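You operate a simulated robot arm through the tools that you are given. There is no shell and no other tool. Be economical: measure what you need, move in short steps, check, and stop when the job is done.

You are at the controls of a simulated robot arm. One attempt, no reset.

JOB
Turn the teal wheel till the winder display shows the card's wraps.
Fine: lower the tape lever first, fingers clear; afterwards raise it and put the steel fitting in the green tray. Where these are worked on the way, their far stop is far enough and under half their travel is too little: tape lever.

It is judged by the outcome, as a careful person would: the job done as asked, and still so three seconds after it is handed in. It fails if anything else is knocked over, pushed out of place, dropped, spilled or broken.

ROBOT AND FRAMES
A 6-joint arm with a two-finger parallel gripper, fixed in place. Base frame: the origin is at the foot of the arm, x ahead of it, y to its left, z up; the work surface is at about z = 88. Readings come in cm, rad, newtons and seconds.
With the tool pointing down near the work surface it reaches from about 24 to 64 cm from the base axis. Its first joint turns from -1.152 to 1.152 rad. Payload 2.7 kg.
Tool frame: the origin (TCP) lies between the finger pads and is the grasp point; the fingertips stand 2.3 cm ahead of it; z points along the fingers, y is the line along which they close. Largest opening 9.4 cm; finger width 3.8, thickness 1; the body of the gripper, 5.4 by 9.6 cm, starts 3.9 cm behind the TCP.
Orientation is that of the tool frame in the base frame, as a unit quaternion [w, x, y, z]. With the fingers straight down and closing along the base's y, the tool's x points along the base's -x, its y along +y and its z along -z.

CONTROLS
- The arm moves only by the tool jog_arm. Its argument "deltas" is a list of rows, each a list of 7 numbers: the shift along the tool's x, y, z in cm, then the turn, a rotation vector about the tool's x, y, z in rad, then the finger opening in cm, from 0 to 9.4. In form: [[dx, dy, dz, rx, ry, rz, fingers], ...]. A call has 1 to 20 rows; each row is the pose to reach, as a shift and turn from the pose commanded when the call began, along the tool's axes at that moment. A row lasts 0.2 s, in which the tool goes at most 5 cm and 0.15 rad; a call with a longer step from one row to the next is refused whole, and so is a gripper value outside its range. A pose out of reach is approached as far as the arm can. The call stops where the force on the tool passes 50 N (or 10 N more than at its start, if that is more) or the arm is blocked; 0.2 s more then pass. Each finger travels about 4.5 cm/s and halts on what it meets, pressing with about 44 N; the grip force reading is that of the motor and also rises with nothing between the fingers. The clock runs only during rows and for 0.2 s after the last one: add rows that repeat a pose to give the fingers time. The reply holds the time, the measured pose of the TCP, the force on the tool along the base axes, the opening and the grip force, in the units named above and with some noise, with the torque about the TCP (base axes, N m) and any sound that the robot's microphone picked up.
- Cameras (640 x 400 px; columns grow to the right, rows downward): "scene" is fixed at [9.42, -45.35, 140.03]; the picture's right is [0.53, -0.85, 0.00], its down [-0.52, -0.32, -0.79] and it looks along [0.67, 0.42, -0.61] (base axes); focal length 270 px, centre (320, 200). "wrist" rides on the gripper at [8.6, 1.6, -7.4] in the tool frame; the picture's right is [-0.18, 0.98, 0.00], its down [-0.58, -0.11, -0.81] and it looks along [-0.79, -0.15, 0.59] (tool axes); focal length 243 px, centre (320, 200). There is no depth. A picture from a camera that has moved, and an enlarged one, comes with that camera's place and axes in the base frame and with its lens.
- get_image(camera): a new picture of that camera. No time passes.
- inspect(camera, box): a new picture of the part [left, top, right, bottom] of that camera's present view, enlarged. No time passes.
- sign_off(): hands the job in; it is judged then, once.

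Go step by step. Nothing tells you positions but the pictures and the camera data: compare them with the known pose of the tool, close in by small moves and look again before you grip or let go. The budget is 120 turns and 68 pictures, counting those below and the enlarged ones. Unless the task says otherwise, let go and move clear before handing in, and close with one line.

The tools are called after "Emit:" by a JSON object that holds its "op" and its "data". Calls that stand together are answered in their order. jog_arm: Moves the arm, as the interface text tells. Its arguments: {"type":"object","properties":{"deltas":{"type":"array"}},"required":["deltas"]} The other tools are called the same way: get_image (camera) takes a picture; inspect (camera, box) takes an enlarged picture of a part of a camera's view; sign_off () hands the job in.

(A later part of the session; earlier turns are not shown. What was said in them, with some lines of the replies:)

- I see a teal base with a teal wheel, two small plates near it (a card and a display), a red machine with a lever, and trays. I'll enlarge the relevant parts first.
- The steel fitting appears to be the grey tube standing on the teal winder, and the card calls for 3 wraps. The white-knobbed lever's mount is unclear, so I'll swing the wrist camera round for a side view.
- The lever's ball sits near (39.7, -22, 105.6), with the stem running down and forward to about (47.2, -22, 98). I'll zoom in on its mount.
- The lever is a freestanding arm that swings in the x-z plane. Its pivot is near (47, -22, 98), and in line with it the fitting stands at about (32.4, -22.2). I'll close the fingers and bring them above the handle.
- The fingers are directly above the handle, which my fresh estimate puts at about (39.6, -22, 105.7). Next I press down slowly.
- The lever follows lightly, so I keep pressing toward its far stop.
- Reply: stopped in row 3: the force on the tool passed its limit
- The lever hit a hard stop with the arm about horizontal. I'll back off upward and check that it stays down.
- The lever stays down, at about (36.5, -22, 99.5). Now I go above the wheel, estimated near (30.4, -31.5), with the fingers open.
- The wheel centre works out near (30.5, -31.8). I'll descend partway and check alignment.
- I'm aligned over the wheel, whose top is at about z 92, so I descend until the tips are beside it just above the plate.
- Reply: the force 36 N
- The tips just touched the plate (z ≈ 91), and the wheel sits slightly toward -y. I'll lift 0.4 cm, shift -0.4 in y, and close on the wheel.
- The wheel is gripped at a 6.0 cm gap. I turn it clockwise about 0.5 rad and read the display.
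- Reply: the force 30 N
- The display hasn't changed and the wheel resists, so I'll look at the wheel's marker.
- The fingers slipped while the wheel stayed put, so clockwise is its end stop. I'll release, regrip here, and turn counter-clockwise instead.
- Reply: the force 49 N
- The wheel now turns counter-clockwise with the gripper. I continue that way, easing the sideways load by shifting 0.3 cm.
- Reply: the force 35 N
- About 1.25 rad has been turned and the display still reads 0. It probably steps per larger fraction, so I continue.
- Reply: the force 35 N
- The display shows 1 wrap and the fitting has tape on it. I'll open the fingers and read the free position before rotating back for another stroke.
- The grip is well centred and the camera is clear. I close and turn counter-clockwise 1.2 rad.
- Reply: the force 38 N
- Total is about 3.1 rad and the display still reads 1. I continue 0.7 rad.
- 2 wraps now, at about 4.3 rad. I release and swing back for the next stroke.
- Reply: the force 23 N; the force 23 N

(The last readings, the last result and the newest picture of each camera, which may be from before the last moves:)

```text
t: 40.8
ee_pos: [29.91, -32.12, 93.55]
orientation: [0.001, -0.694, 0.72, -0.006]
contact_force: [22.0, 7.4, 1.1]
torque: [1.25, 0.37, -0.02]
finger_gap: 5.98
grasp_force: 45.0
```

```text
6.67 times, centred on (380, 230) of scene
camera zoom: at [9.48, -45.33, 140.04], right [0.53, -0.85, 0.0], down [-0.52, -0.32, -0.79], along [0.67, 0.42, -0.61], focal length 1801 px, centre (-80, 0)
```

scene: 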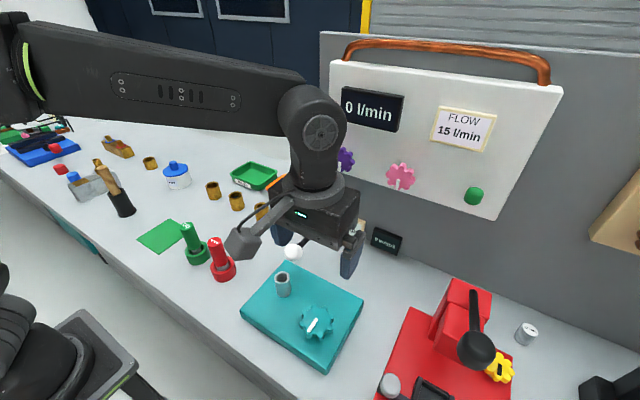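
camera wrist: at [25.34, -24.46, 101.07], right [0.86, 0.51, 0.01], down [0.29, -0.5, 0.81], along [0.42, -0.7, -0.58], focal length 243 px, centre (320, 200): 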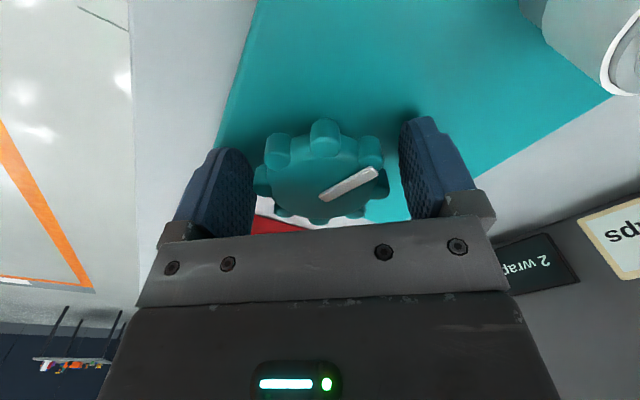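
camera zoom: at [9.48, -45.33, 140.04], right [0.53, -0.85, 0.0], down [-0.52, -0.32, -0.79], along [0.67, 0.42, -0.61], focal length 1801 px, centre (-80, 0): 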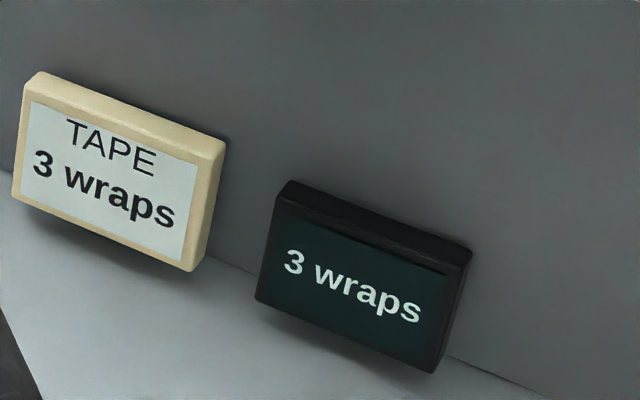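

The display shows 3 wraps, but probably just past the threshold. I'll swing back 90° and add about 0.8 rad so it sits well inside the 3 band.

Emit:
{"op": "jog_arm", "data": {"deltas": [[0, 0, 0, 0, 0, 0, 7], [0, 0, 0, 0, 0, 0, 8], [0, 0, 0, 0, 0, 0.13, 8], [0, 0, 0, 0, 0, 0.26, 8], [0, 0, 0, 0, 0, 0.39, 8], [0, 0, 0, 0, 0, 0.52, 8], [0, 0, 0, 0, 0, 0.65, 8], [0, 0, 0, 0, 0, 0.78, 8], [0, 0, 0, 0, 0, 0.91, 8], [0, 0, 0, 0, 0, 1.04, 8], [0, 0, 0, 0, 0, 1.17, 8], [0, 0, 0, 0, 0, 1.3, 8], [0, 0, 0, 0, 0, 1.43, 8], [0, 0, 0, 0, 0, 1.57, 8], [0, 0, 0, 0, 0, 1.57, 8]]}}

Emit:
{"op": "jog_arm", "data": {"deltas": [[0, 0, 0, 0, 0, 0, 6], [0, 0, 0, 0, 0, 0, 4], [0, 0, 0, 0, 0, 0, 4], [0, 0, 0, 0, 0, -0.1, 4], [0, 0, 0, 0, 0, -0.2, 4], [0, 0, 0, 0, 0, -0.3, 4], [0, 0, 0, 0, 0, -0.4, 4], [0, 0, 0, 0, 0, -0.5, 4], [0, 0, 0, 0, 0, -0.6, 4], [0, 0, 0, 0, 0, -0.7, 4], [0, 0, 0, 0, 0, -0.8, 4], [0, 0, 0, 0, 0, -0.8, 7], [0, 0, 0, 0, 0, -0.8, 8.5], [0, 0, 0, 0, 0, -0.8, 8.5]]}}

Emit:
{"op": "inspect", "data": {"camera": "scene", "box": [220, 200, 420, 390]}}

```text
t: 44.0
ee_pos: [29.93, -31.98, 93.61]
orientation: [0.004, 0.02, 1.0, -0.004]
contact_force: [-1.2, 0.2, 0.2]
torque: [0.03, 0.0, -0.02]
finger_gap: 7.98
grasp_force: 0.1
```

```text
t: 47.0
ee_pos: [29.92, -32.11, 93.71]
orientation: [0.004, -0.371, 0.929, -0.004]
contact_force: [1.2, -0.8, 0.9]
torque: [-0.01, 0.0, 0.01]
finger_gap: 8.48
grasp_force: 0.0
```

```text
2.11 times, centred on (320, 295) of scene
camera zoom: at [9.42, -45.35, 140.03], right [0.53, -0.85, 0.0], down [-0.52, -0.32, -0.79], along [0.67, 0.42, -0.61], focal length 569 px, centre (320, 0)
```

zoom: 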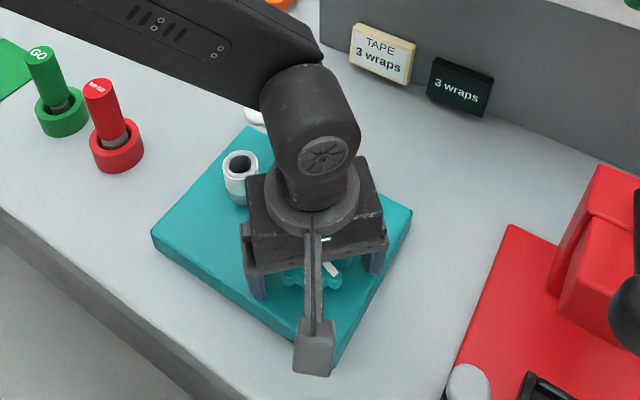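

It reads a solid 3 wraps and the wheel is released. I lift straight up and turn the wrist back to square.

Emit:
{"op": "jog_arm", "data": {"deltas": [[0, 0, -2, 0, 0, 0, 9], [0, 0, -6, 0, 0, 0, 9], [0, 0, -10, 0, 0, 0, 9], [0, 0, -14, 0, 0, 0.13, 9], [0, 0, -18, 0, 0, 0.26, 8], [0, 0, -18, 0, 0, 0.39, 7], [0, 0, -18, 0, 0, 0.52, 6], [0, 0, -18, 0, 0, 0.65, 6], [0, 0, -18, 0, 0, 0.76, 6]]}}

Emit:
{"op": "inspect", "data": {"camera": "scene", "box": [220, 200, 420, 390]}}

Emit:
{"op": "get_image", "data": {"camera": "wrist"}}

```text
t: 49.0
ee_pos: [29.7, -31.97, 111.71]
orientation: [0.004, 0.001, 1.0, -0.002]
contact_force: [0.1, 0.3, -0.2]
torque: [-0.01, 0.0, 0.02]
finger_gap: 6.0
grasp_force: 0.1
```

```text
2.11 times, centred on (320, 295) of scene
camera zoom: at [9.42, -45.35, 140.03], right [0.53, -0.85, 0.0], down [-0.52, -0.32, -0.79], along [0.67, 0.42, -0.61], focal length 569 px, centre (320, 0)
```

zoom: 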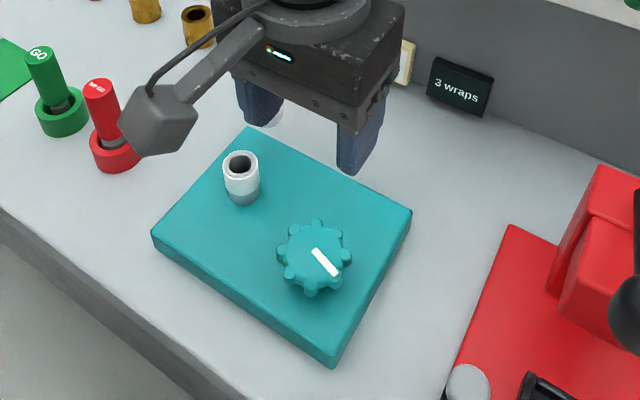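

```text
23 pictures are left
camera wrist: at [20.99, -30.36, 119.12], right [0.19, 0.98, 0.0], down [0.57, -0.11, 0.81], along [0.8, -0.15, -0.58], focal length 243 px, centre (320, 200)
```

wrist: 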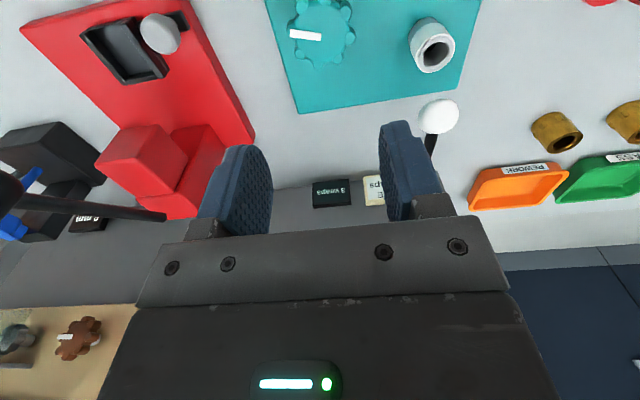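

Now for the lever's handle. I move above it, around (37.2, -22), with the fingers straddling.

Emit:
{"op": "jog_arm", "data": {"deltas": [[-2.5, 3.3, 1, 0, 0, 0, 6], [-5, 6.6, 2, 0, 0, 0, 6], [-7.5, 10, 3.5, 0, 0, 0, 6], [-7.5, 10, 3.5, 0, 0, 0, 6]]}}

Emit:
{"op": "get_image", "data": {"camera": "wrist"}}

Emit:
{"op": "inspect", "data": {"camera": "scene", "box": [230, 170, 390, 290]}}

```text
t: 50.0
ee_pos: [37.19, -22.15, 108.22]
orientation: [0.003, 0.0, 1.0, -0.002]
contact_force: [0.4, 0.3, 0.0]
torque: [0.0, 0.02, 0.01]
finger_gap: 6.02
grasp_force: 0.1
```

```text
22 pictures are left
camera wrist: at [28.44, -20.49, 115.58], right [0.18, 0.98, 0.0], down [0.57, -0.1, 0.81], along [0.8, -0.15, -0.58], focal length 243 px, centre (320, 200)
```

wrist: 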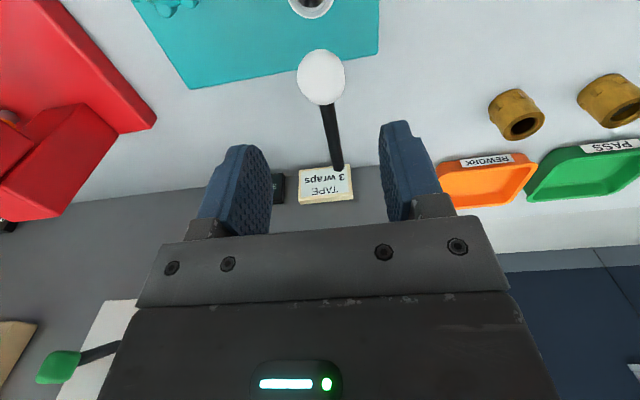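

```text
3.33 times, centred on (310, 230) of scene
camera zoom: at [9.42, -45.35, 140.03], right [0.53, -0.85, 0.0], down [-0.52, -0.32, -0.79], along [0.67, 0.42, -0.61], focal length 901 px, centre (353, 100)
```

zoom: 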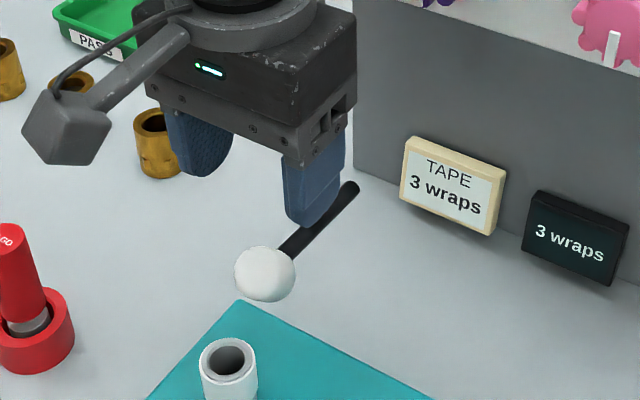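

The handle is confirmed at (36.8, -22.1, 99.6). I descend around it and close.

Emit:
{"op": "jog_arm", "data": {"deltas": [[0, 0, 3, 0, 0, 0, 6], [0, 0, 6, 0, 0, 0, 6], [0, 0, 7.9, 0, 0, 0, 6], [0, 0, 7.9, 0, 0, 0, 6], [0, 0, 7.9, 0, 0, 0, 4], [0, 0, 7.9, 0, 0, 0, 2], [0, 0, 7.9, 0, 0, 0, 2]]}}

Emit:
{"op": "get_image", "data": {"camera": "wrist"}}

```text
t: 51.6
ee_pos: [37.25, -21.95, 100.28]
orientation: [0.004, -0.001, 1.0, -0.003]
contact_force: [1.5, 1.2, -0.9]
torque: [0.01, 0.01, -0.03]
finger_gap: 3.1
grasp_force: 45.0
```

```text
20 pictures are left
camera wrist: at [28.48, -20.37, 107.77], right [0.18, 0.98, 0.0], down [0.57, -0.1, 0.81], along [0.8, -0.15, -0.58], focal length 243 px, centre (320, 200)
```

wrist: 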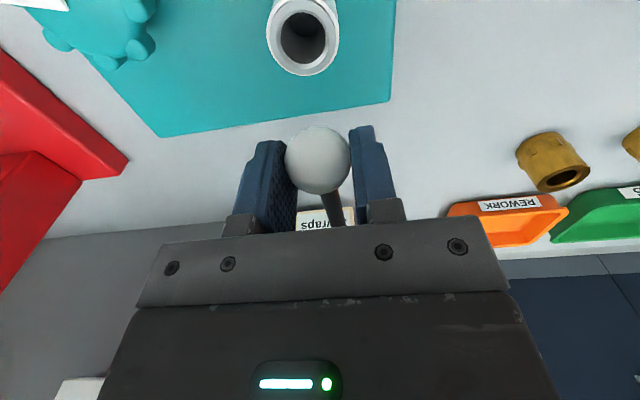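

The handle is gripped (3.1 cm). I lift it along its arc.

Emit:
{"op": "jog_arm", "data": {"deltas": [[-0.1, 0, -0.7, 0, 0, 0, 2], [-0.3, 0, -1.4, 0, 0, 0, 2], [-0.6, 0, -2.2, 0, 0, 0, 2], [-0.9, 0, -2.9, 0, 0, 0, 2], [-1.2, 0, -3.5, 0, 0, 0, 2], [-1.55, 0, -4.2, 0, 0, 0, 2], [-2.0, 0, -4.8, 0, 0, 0, 2], [-2.4, 0, -5.4, 0, 0, 0, 2], [-2.9, 0, -5.95, 0, 0, 0, 2]]}}

Emit:
{"op": "inspect", "data": {"camera": "scene", "box": [230, 170, 390, 290]}}

```text
t: 53.6
ee_pos: [40.06, -22.0, 106.21]
orientation: [0.002, -0.001, 1.0, -0.002]
contact_force: [-14.5, 1.6, -6.5]
torque: [0.04, 1.46, -0.01]
finger_gap: 3.12
grasp_force: 45.3
```

```text
3.33 times, centred on (310, 230) of scene
camera zoom: at [9.39, -45.35, 140.04], right [0.53, -0.85, 0.0], down [-0.52, -0.32, -0.79], along [0.67, 0.42, -0.61], focal length 901 px, centre (353, 100)
```

zoom: 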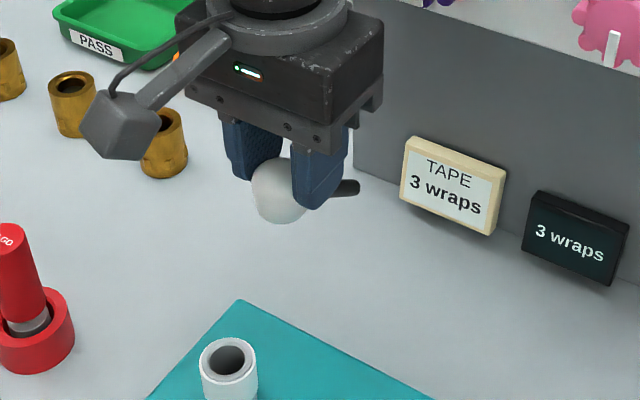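

It's nearly up. I follow the arc a little further to reach its stop.

Emit:
{"op": "jog_arm", "data": {"deltas": [[-0.3, 0, -0.4, 0, 0, 0, 2], [-0.65, 0, -0.75, 0, 0, 0, 2], [-1.0, 0, -1.1, 0, 0, 0, 2], [-1.35, 0, -1.4, 0, 0, 0, 2]]}}

Emit:
{"op": "inspect", "data": {"camera": "scene", "box": [230, 170, 390, 290]}}

```text
t: 54.6
ee_pos: [41.09, -22.01, 107.35]
orientation: [-0.003, 0.0, 1.0, 0.0]
contact_force: [-28.4, -5.9, -21.3]
torque: [-0.08, 0.25, 0.02]
finger_gap: 3.11
grasp_force: 44.9
```

```text
3.33 times, centred on (310, 230) of scene
camera zoom: at [9.36, -45.38, 140.03], right [0.53, -0.85, 0.0], down [-0.52, -0.32, -0.79], along [0.67, 0.42, -0.61], focal length 901 px, centre (353, 100)
```

zoom: 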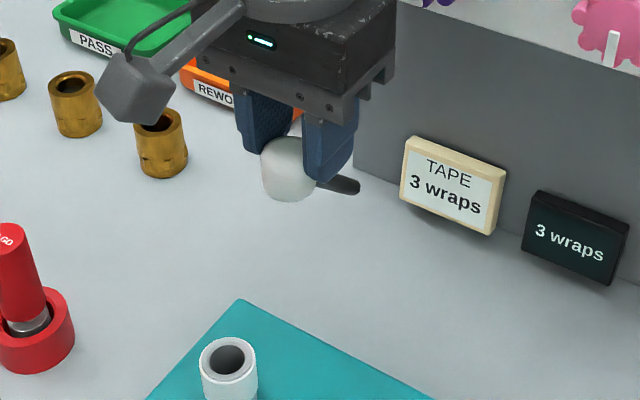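

The force is building and the ball is back at its starting position, so it's at the stop. I release, rise clear, and check that it stays up.

Emit:
{"op": "jog_arm", "data": {"deltas": [[0, 0, 0, 0, 0, 0, 4], [0, 0, 0, 0, 0, 0, 6], [0, 0, 0, 0, 0, 0, 6], [0.3, 0, -3, 0, 0, 0, 6], [0.5, 0, -6, 0, 0, 0, 6], [4, 0, -8, 0, 0, 0, 6], [8, 0, -8, 0, 0, 0, 6], [8, 0, -8, 0, 0, 0, 6]]}}

Emit:
{"op": "get_image", "data": {"camera": "scene"}}

Emit:
{"op": "get_image", "data": {"camera": "wrist"}}

```text
t: 56.4
ee_pos: [33.32, -21.64, 115.83]
orientation: [0.005, -0.001, 1.0, -0.002]
contact_force: [0.3, -0.3, 0.2]
torque: [-0.02, 0.0, -0.01]
finger_gap: 6.01
grasp_force: 0.1
```

```text
17 pictures are left
```

scene: 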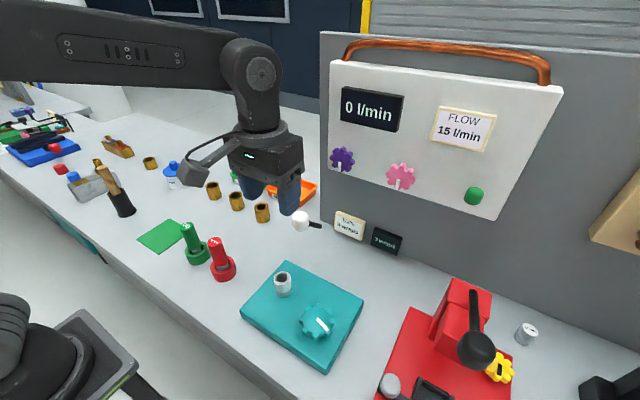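

```text
16 pictures are left
camera wrist: at [24.63, -20.09, 123.19], right [0.18, 0.98, 0.0], down [0.57, -0.1, 0.81], along [0.8, -0.15, -0.58], focal length 243 px, centre (320, 200)
```

wrist: 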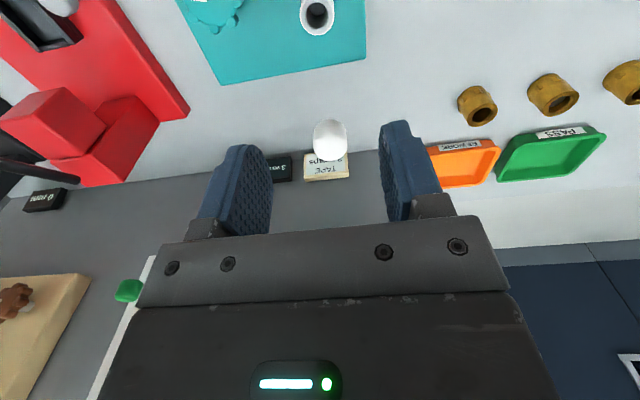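

The lever is up and stays up. Next is the steel fitting, near (32.5, -22.1), so I descend partway above it.

Emit:
{"op": "jog_arm", "data": {"deltas": [[0.8, -0.45, 2, 0, 0, 0, 6], [0.8, -0.45, 6, 0, 0, 0, 6], [0.8, -0.45, 10, 0, 0, 0, 6], [0.8, -0.45, 14, 0, 0, 0, 6], [0.8, -0.45, 15, 0, 0, 0, 6], [0.8, -0.45, 15, 0, 0, 0, 6]]}}

Emit:
{"op": "get_image", "data": {"camera": "wrist"}}

Emit:
{"op": "inspect", "data": {"camera": "scene", "box": [230, 200, 390, 320]}}

```text
t: 57.8
ee_pos: [32.82, -22.37, 100.52]
orientation: [0.005, -0.001, 1.0, -0.002]
contact_force: [0.7, -0.7, -0.2]
torque: [-0.01, 0.0, 0.03]
finger_gap: 5.98
grasp_force: 0.1
```

```text
15 pictures are left
camera wrist: at [24.06, -20.76, 108.04], right [0.18, 0.98, 0.0], down [0.57, -0.1, 0.81], along [0.8, -0.15, -0.58], focal length 243 px, centre (320, 200)
```

wrist: 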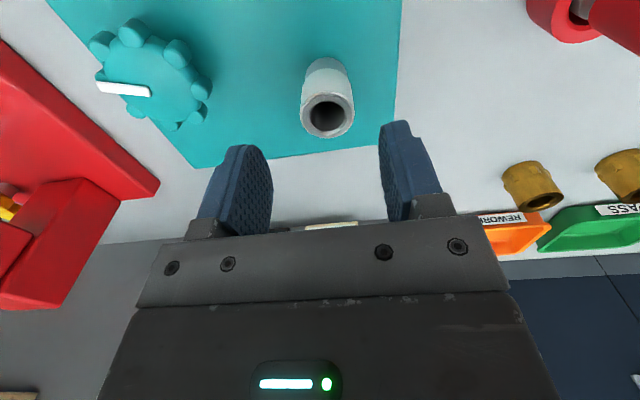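

```text
3.33 times, centred on (310, 260) of scene
camera zoom: at [9.42, -45.35, 140.03], right [0.53, -0.85, 0.0], down [-0.52, -0.32, -0.79], along [0.67, 0.42, -0.61], focal length 901 px, centre (353, 0)
```

zoom: 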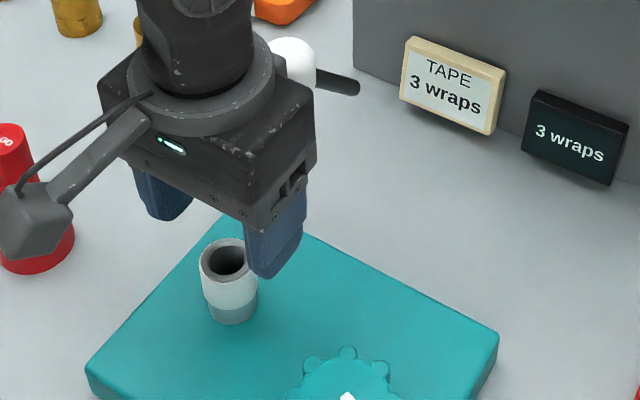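

The fitting's top centre is about (32.3, -22.0, 96.5). I lower to grip it with the tips just above the plate.

Emit:
{"op": "jog_arm", "data": {"deltas": [[0.5, 0.35, 1, 0, 0, 0, 6], [0.5, 0.35, 2.5, 0, 0, 0, 6], [0.5, 0.35, 4, 0, 0, 0, 6], [0.5, 0.35, 5.3, 0, 0, 0, 6], [0.5, 0.35, 6.3, 0, 0, 0, 6], [0.5, 0.35, 6.3, 0, 0, 0, 6]]}}

Emit:
{"op": "get_image", "data": {"camera": "wrist"}}

```text
t: 59.2
ee_pos: [32.48, -22.23, 94.24]
orientation: [0.004, -0.002, 1.0, -0.001]
contact_force: [-0.2, 0.0, -0.5]
torque: [-0.04, 0.01, -0.01]
finger_gap: 6.01
grasp_force: 0.0
```

```text
13 pictures are left
camera wrist: at [23.62, -20.59, 101.72], right [0.18, 0.98, 0.0], down [0.57, -0.1, 0.81], along [0.8, -0.15, -0.58], focal length 243 px, centre (320, 200)
```

wrist: 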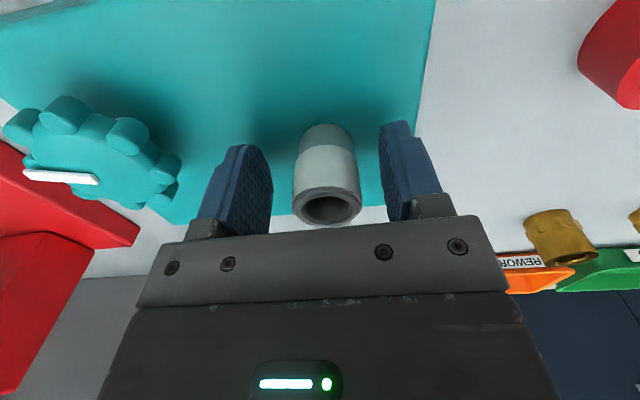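

It's well centred between the fingers. I'll grip higher on the tube so the fingers stay above the tray's rim later, then lift slowly.

Emit:
{"op": "jog_arm", "data": {"deltas": [[0, 0.1, -1.4, 0, 0, 0, 6], [0, 0.1, -1.4, 0, 0, 0, 6], [0, 0.1, -1.4, 0, 0, 0, 4], [0, 0.1, -1.4, 0, 0, 0, 2], [0, 0.1, -1.4, 0, 0, 0, 2], [0, 0.1, -1.4, 0, 0, 0, 2]]}}

Emit:
{"op": "jog_arm", "data": {"deltas": [[0, 0, -0.7, 0, 0, 0, 2], [0, 0, -1.5, 0, 0, 0, 2], [0, 0, -3, 0, 0, 0, 2], [0, 0, -5, 0, 0, 0, 2], [0, 0, -8, 0, 0, 0, 2], [0, 0, -11, 0, 0, 0, 2], [0, 0, -14, 0, 0, 0, 2], [0, 0, -17, 0, 0, 0, 2]]}}

Emit:
{"op": "get_image", "data": {"camera": "wrist"}}

Emit:
{"op": "get_image", "data": {"camera": "scene"}}

```text
t: 60.6
ee_pos: [32.3, -22.1, 95.68]
orientation: [0.004, -0.001, 1.0, -0.002]
contact_force: [-0.1, 2.3, 3.8]
torque: [0.13, -0.02, 0.01]
finger_gap: 2.92
grasp_force: 43.9
```

```text
t: 62.4
ee_pos: [32.08, -21.97, 112.53]
orientation: [0.004, -0.001, 1.0, -0.003]
contact_force: [0.2, -0.3, 0.0]
torque: [-0.02, -0.04, -0.02]
finger_gap: 2.9
grasp_force: 43.8
```

```text
12 pictures are left
camera wrist: at [23.36, -20.35, 119.98], right [0.18, 0.98, 0.0], down [0.57, -0.1, 0.81], along [0.8, -0.15, -0.58], focal length 243 px, centre (320, 200)
```

wrist: 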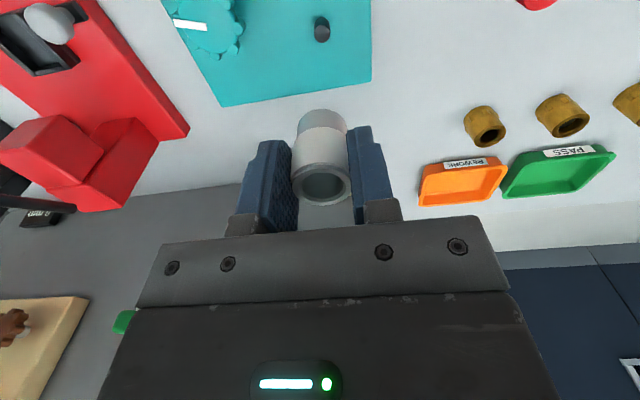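

```text
11 pictures are left
```

scene: 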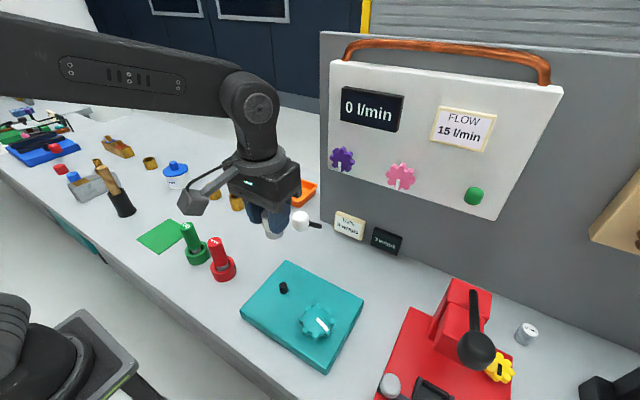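

The fitting is off its peg and firmly held. I carry it round at height toward the green tray and look again.

Emit:
{"op": "jog_arm", "data": {"deltas": [[0, 1, -3, 0, 0, 0, 2], [0, 5, -4, 0, 0, 0, 2], [0, 9, -4, 0, 0, 0, 2], [0, 13, -4, 0, 0, 0, 2], [0, 17, -4, 0, 0, 0, 2], [0, 21, -4, 0, 0, 0, 2], [-2, 25, -4, 0, 0, 0, 2], [-5, 28, -4, 0, 0, 0, 2], [-8, 31, -4, 0, 0, 0, 2], [-12, 33.5, -4, 0, 0, 0, 2], [-16, 36, -4, 0, 0, 0, 2], [-19, 37, -3, 0, 0, 0, 2], [-19, 37, -3, 0, 0, 0, 2]]}}

Emit:
{"op": "get_image", "data": {"camera": "wrist"}}

```text
t: 65.2
ee_pos: [51.21, 14.93, 115.8]
orientation: [0.005, 0.0, 1.0, -0.002]
contact_force: [0.2, 0.3, -0.3]
torque: [0.01, -0.01, 0.02]
finger_gap: 2.91
grasp_force: 44.0
```

```text
10 pictures are left
camera wrist: at [42.46, 16.62, 123.26], right [0.18, 0.98, 0.0], down [0.57, -0.1, 0.81], along [0.8, -0.15, -0.58], focal length 243 px, centre (320, 200)
```

wrist: 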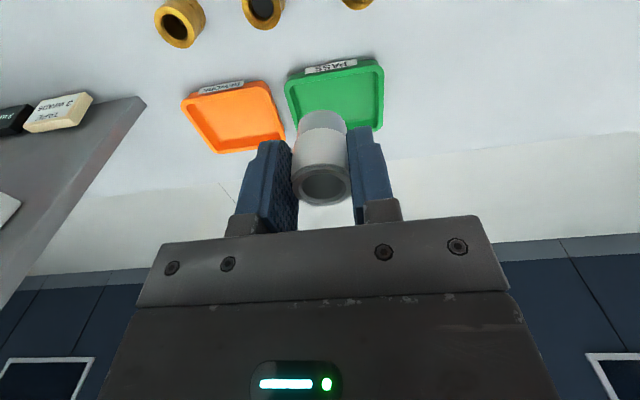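

The tray's near edge is at x ≈ 59.3 and it spans y ≈ 9.5–22. I'll approach (62.3, 13.7) and stop above the rim to check.

Emit:
{"op": "jog_arm", "data": {"deltas": [[-3, -0.4, 2, 0, 0, 0, 2], [-6, -0.8, 4, 0, 0, 0, 2], [-9, -1.2, 7, 0, 0, 0, 2], [-11.1, -1.3, 11, 0, 0, 0, 2], [-11.1, -1.3, 15, 0, 0, 0, 2], [-11.1, -1.3, 15.8, 0, 0, 0, 2], [-11.1, -1.3, 15.8, 0, 0, 0, 2]]}}

Emit:
{"op": "get_image", "data": {"camera": "wrist"}}

Emit:
{"op": "inspect", "data": {"camera": "scene", "box": [200, 120, 340, 225]}}

```text
t: 66.8
ee_pos: [61.9, 13.46, 99.94]
orientation: [0.005, -0.001, 1.0, -0.003]
contact_force: [-0.1, -0.4, -0.5]
torque: [0.01, 0.02, 0.01]
finger_gap: 2.91
grasp_force: 44.0
out of reach, approached as far as the arm can: row 3, 4, 5, 6, 7
```

```text
9 pictures are left
camera wrist: at [53.09, 15.12, 107.39], right [0.18, 0.98, 0.0], down [0.57, -0.1, 0.81], along [0.8, -0.15, -0.58], focal length 243 px, centre (320, 200)
```

wrist: 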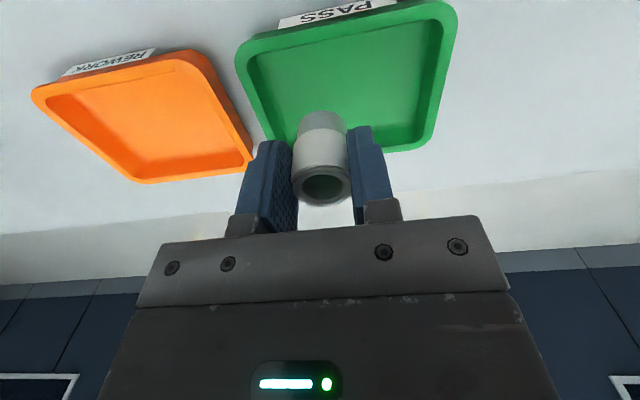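

```text
3.81 times, centred on (270, 172) of scene
camera zoom: at [9.42, -45.35, 140.03], right [0.53, -0.85, 0.0], down [-0.52, -0.32, -0.79], along [0.67, 0.42, -0.61], focal length 1029 px, centre (510, 305)
```

zoom: 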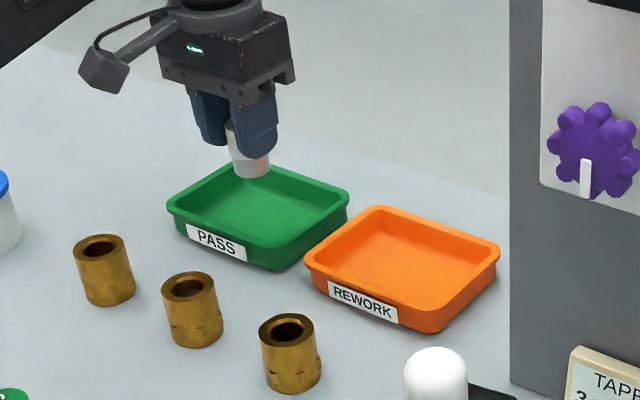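

The landing spot falls inside the tray with about 0.5–0.9 cm to the near wall and the fingers above the rim. I lower gently.

Emit:
{"op": "jog_arm", "data": {"deltas": [[0, 0, 1.5, 0, 0, 0, 2], [0, 0, 3, 0, 0, 0, 2], [0, 0, 4.5, 0, 0, 0, 2], [0, 0, 5.3, 0, 0, 0, 2], [0, 0, 5.8, 0, 0, 0, 2], [0, 0, 5.8, 0, 0, 0, 2]]}}

Emit:
{"op": "get_image", "data": {"camera": "wrist"}}

Emit:
{"op": "inspect", "data": {"camera": "scene", "box": [200, 120, 340, 225]}}

```text
t: 68.2
ee_pos: [61.89, 13.58, 94.12]
orientation: [0.004, 0.0, 1.0, -0.003]
contact_force: [0.7, 0.3, -0.5]
torque: [-0.01, 0.0, 0.0]
finger_gap: 2.91
grasp_force: 43.7
```

```text
7 pictures are left
camera wrist: at [53.1, 15.13, 101.61], right [0.18, 0.98, 0.0], down [0.57, -0.1, 0.81], along [0.8, -0.15, -0.58], focal length 243 px, centre (320, 200)
```

wrist: 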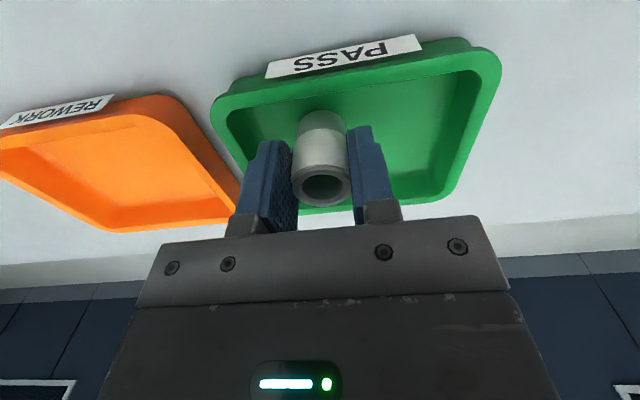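

```text
3.81 times, centred on (270, 172) of scene
camera zoom: at [9.42, -45.35, 140.03], right [0.53, -0.85, 0.0], down [-0.52, -0.32, -0.79], along [0.67, 0.42, -0.61], focal length 1029 px, centre (510, 305)
```

zoom: 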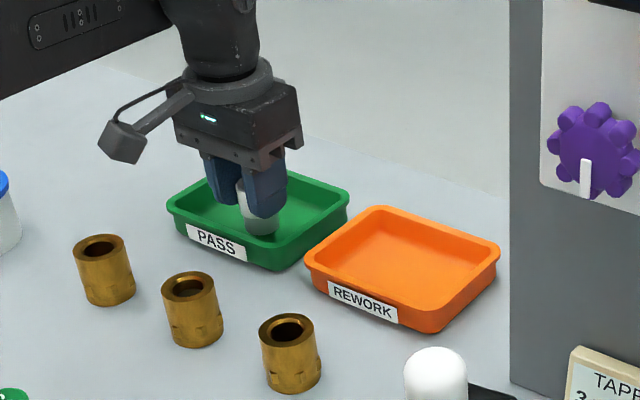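

The fitting is inside the tray, just above the floor. I go down in small steps until it touches.

Emit:
{"op": "jog_arm", "data": {"deltas": [[0, 0, 0.25, 0, 0, 0, 2], [0, 0, 0.5, 0, 0, 0, 2], [0, 0, 0.75, 0, 0, 0, 2], [0, 0, 0.75, 0, 0, 0, 2]]}}

```text
t: 69.2
ee_pos: [61.83, 13.56, 93.36]
orientation: [0.004, 0.0, 1.0, -0.002]
contact_force: [-0.4, 0.5, -0.7]
torque: [-0.04, -0.04, -0.02]
finger_gap: 2.89
grasp_force: 44.2
```

Emit:
{"op": "jog_arm", "data": {"deltas": [[0, 0, 0.15, 0, 0, 0, 2], [0, 0, 0.3, 0, 0, 0, 2], [0, 0, 0.3, 0, 0, 0, 2]]}}

```text
t: 70.0
ee_pos: [61.85, 13.42, 92.99]
orientation: [0.004, -0.001, 1.0, -0.003]
contact_force: [0.3, 0.1, 0.0]
torque: [0.01, 0.02, 0.0]
finger_gap: 2.88
grasp_force: 44.8
```

Still no contact, so I check the height with one picture.

Emit:
{"op": "inspect", "data": {"camera": "scene", "box": [230, 145, 300, 200]}}

```text
7.27 times, centred on (265, 172) of scene
camera zoom: at [9.42, -45.35, 140.03], right [0.53, -0.85, 0.0], down [-0.52, -0.32, -0.79], along [0.67, 0.42, -0.61], focal length 1965 px, centre (720, 400)
```

zoom: 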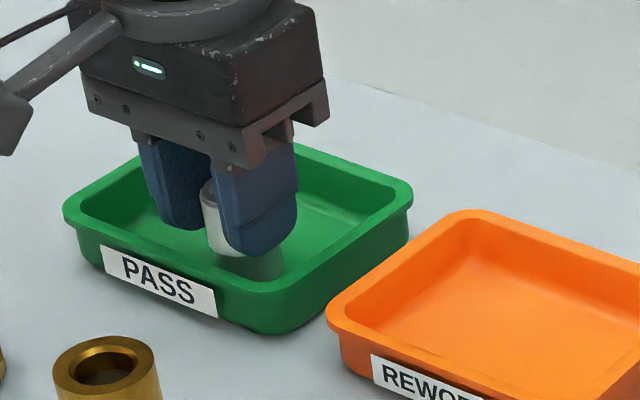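

Emit:
{"op": "jog_arm", "data": {"deltas": [[0, 0, 0.15, 0, 0, 0, 2], [0, 0, 0.3, 0, 0, 0, 2], [0, 0, 0.3, 0, 0, 0, 2]]}}

```text
t: 70.8
ee_pos: [61.96, 13.46, 92.87]
orientation: [0.007, -0.002, 1.0, -0.002]
contact_force: [-2.3, -0.2, 17.1]
torque: [0.23, 0.09, 0.06]
finger_gap: 2.89
grasp_force: 44.1
```

Contact at 17 N means it rests on the tray floor. I ease up slightly, open modestly, and rise straight up.

Emit:
{"op": "jog_arm", "data": {"deltas": [[0, 0, -0.15, 0, 0, 0, 2], [0, 0, -0.15, 0, 0, 0, 3.2], [0, 0, -0.15, 0, 0, 0, 4], [0, 0, -0.15, 0, 0, 0, 4.2], [0, 0, -1, 0, 0, 0, 4.2], [0, 0, -2.5, 0, 0, 0, 4.2], [0, 0, -5, 0, 0, 0, 4.2], [0, 0, -9, 0, 0, 0, 4.2], [3, 0, -13, 0, 0, 0, 4.2], [7, 0, -16, 0, 0, 0, 4.2], [11, 0, -18, 0, 0, 0, 4.2]]}}

Emit:
{"op": "get_image", "data": {"camera": "scene"}}

Emit:
{"op": "inspect", "data": {"camera": "scene", "box": [200, 140, 420, 280]}}

```text
t: 73.2
ee_pos: [50.67, 13.59, 110.52]
orientation: [0.005, -0.001, 1.0, -0.003]
contact_force: [-0.2, 0.1, 0.5]
torque: [0.02, 0.01, -0.03]
finger_gap: 4.18
grasp_force: 0.0
```

```text
4 pictures are left
```

scene: 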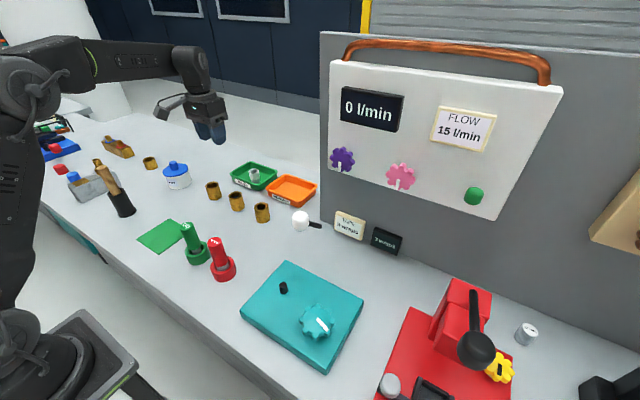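

```text
2.86 times, centred on (310, 210) of scene
camera zoom: at [9.42, -45.35, 140.03], right [0.53, -0.85, 0.0], down [-0.52, -0.32, -0.79], along [0.67, 0.42, -0.61], focal length 772 px, centre (349, 171)
```

zoom: 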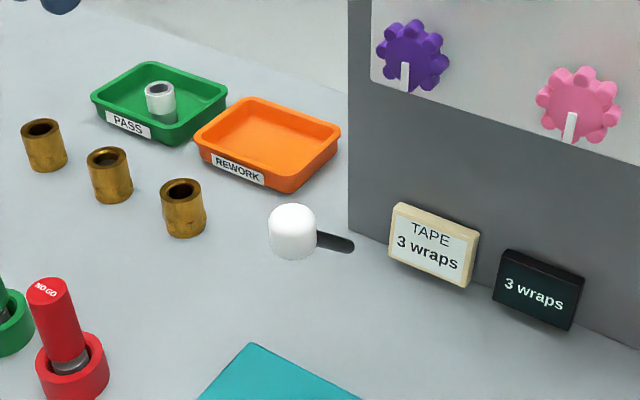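

The fitting stands in the green tray, the display reads 3 wraps, the lever is up and the arm is clear. I'm handing in.

Emit:
{"op": "sign_off", "data": {}}

```text
The job is handed in.
```

The job is handed in: the winder display shows the card's 3 wraps, the tape lever was lowered to its stop before winding and is raised again, and the steel fitting stands in the green tray.
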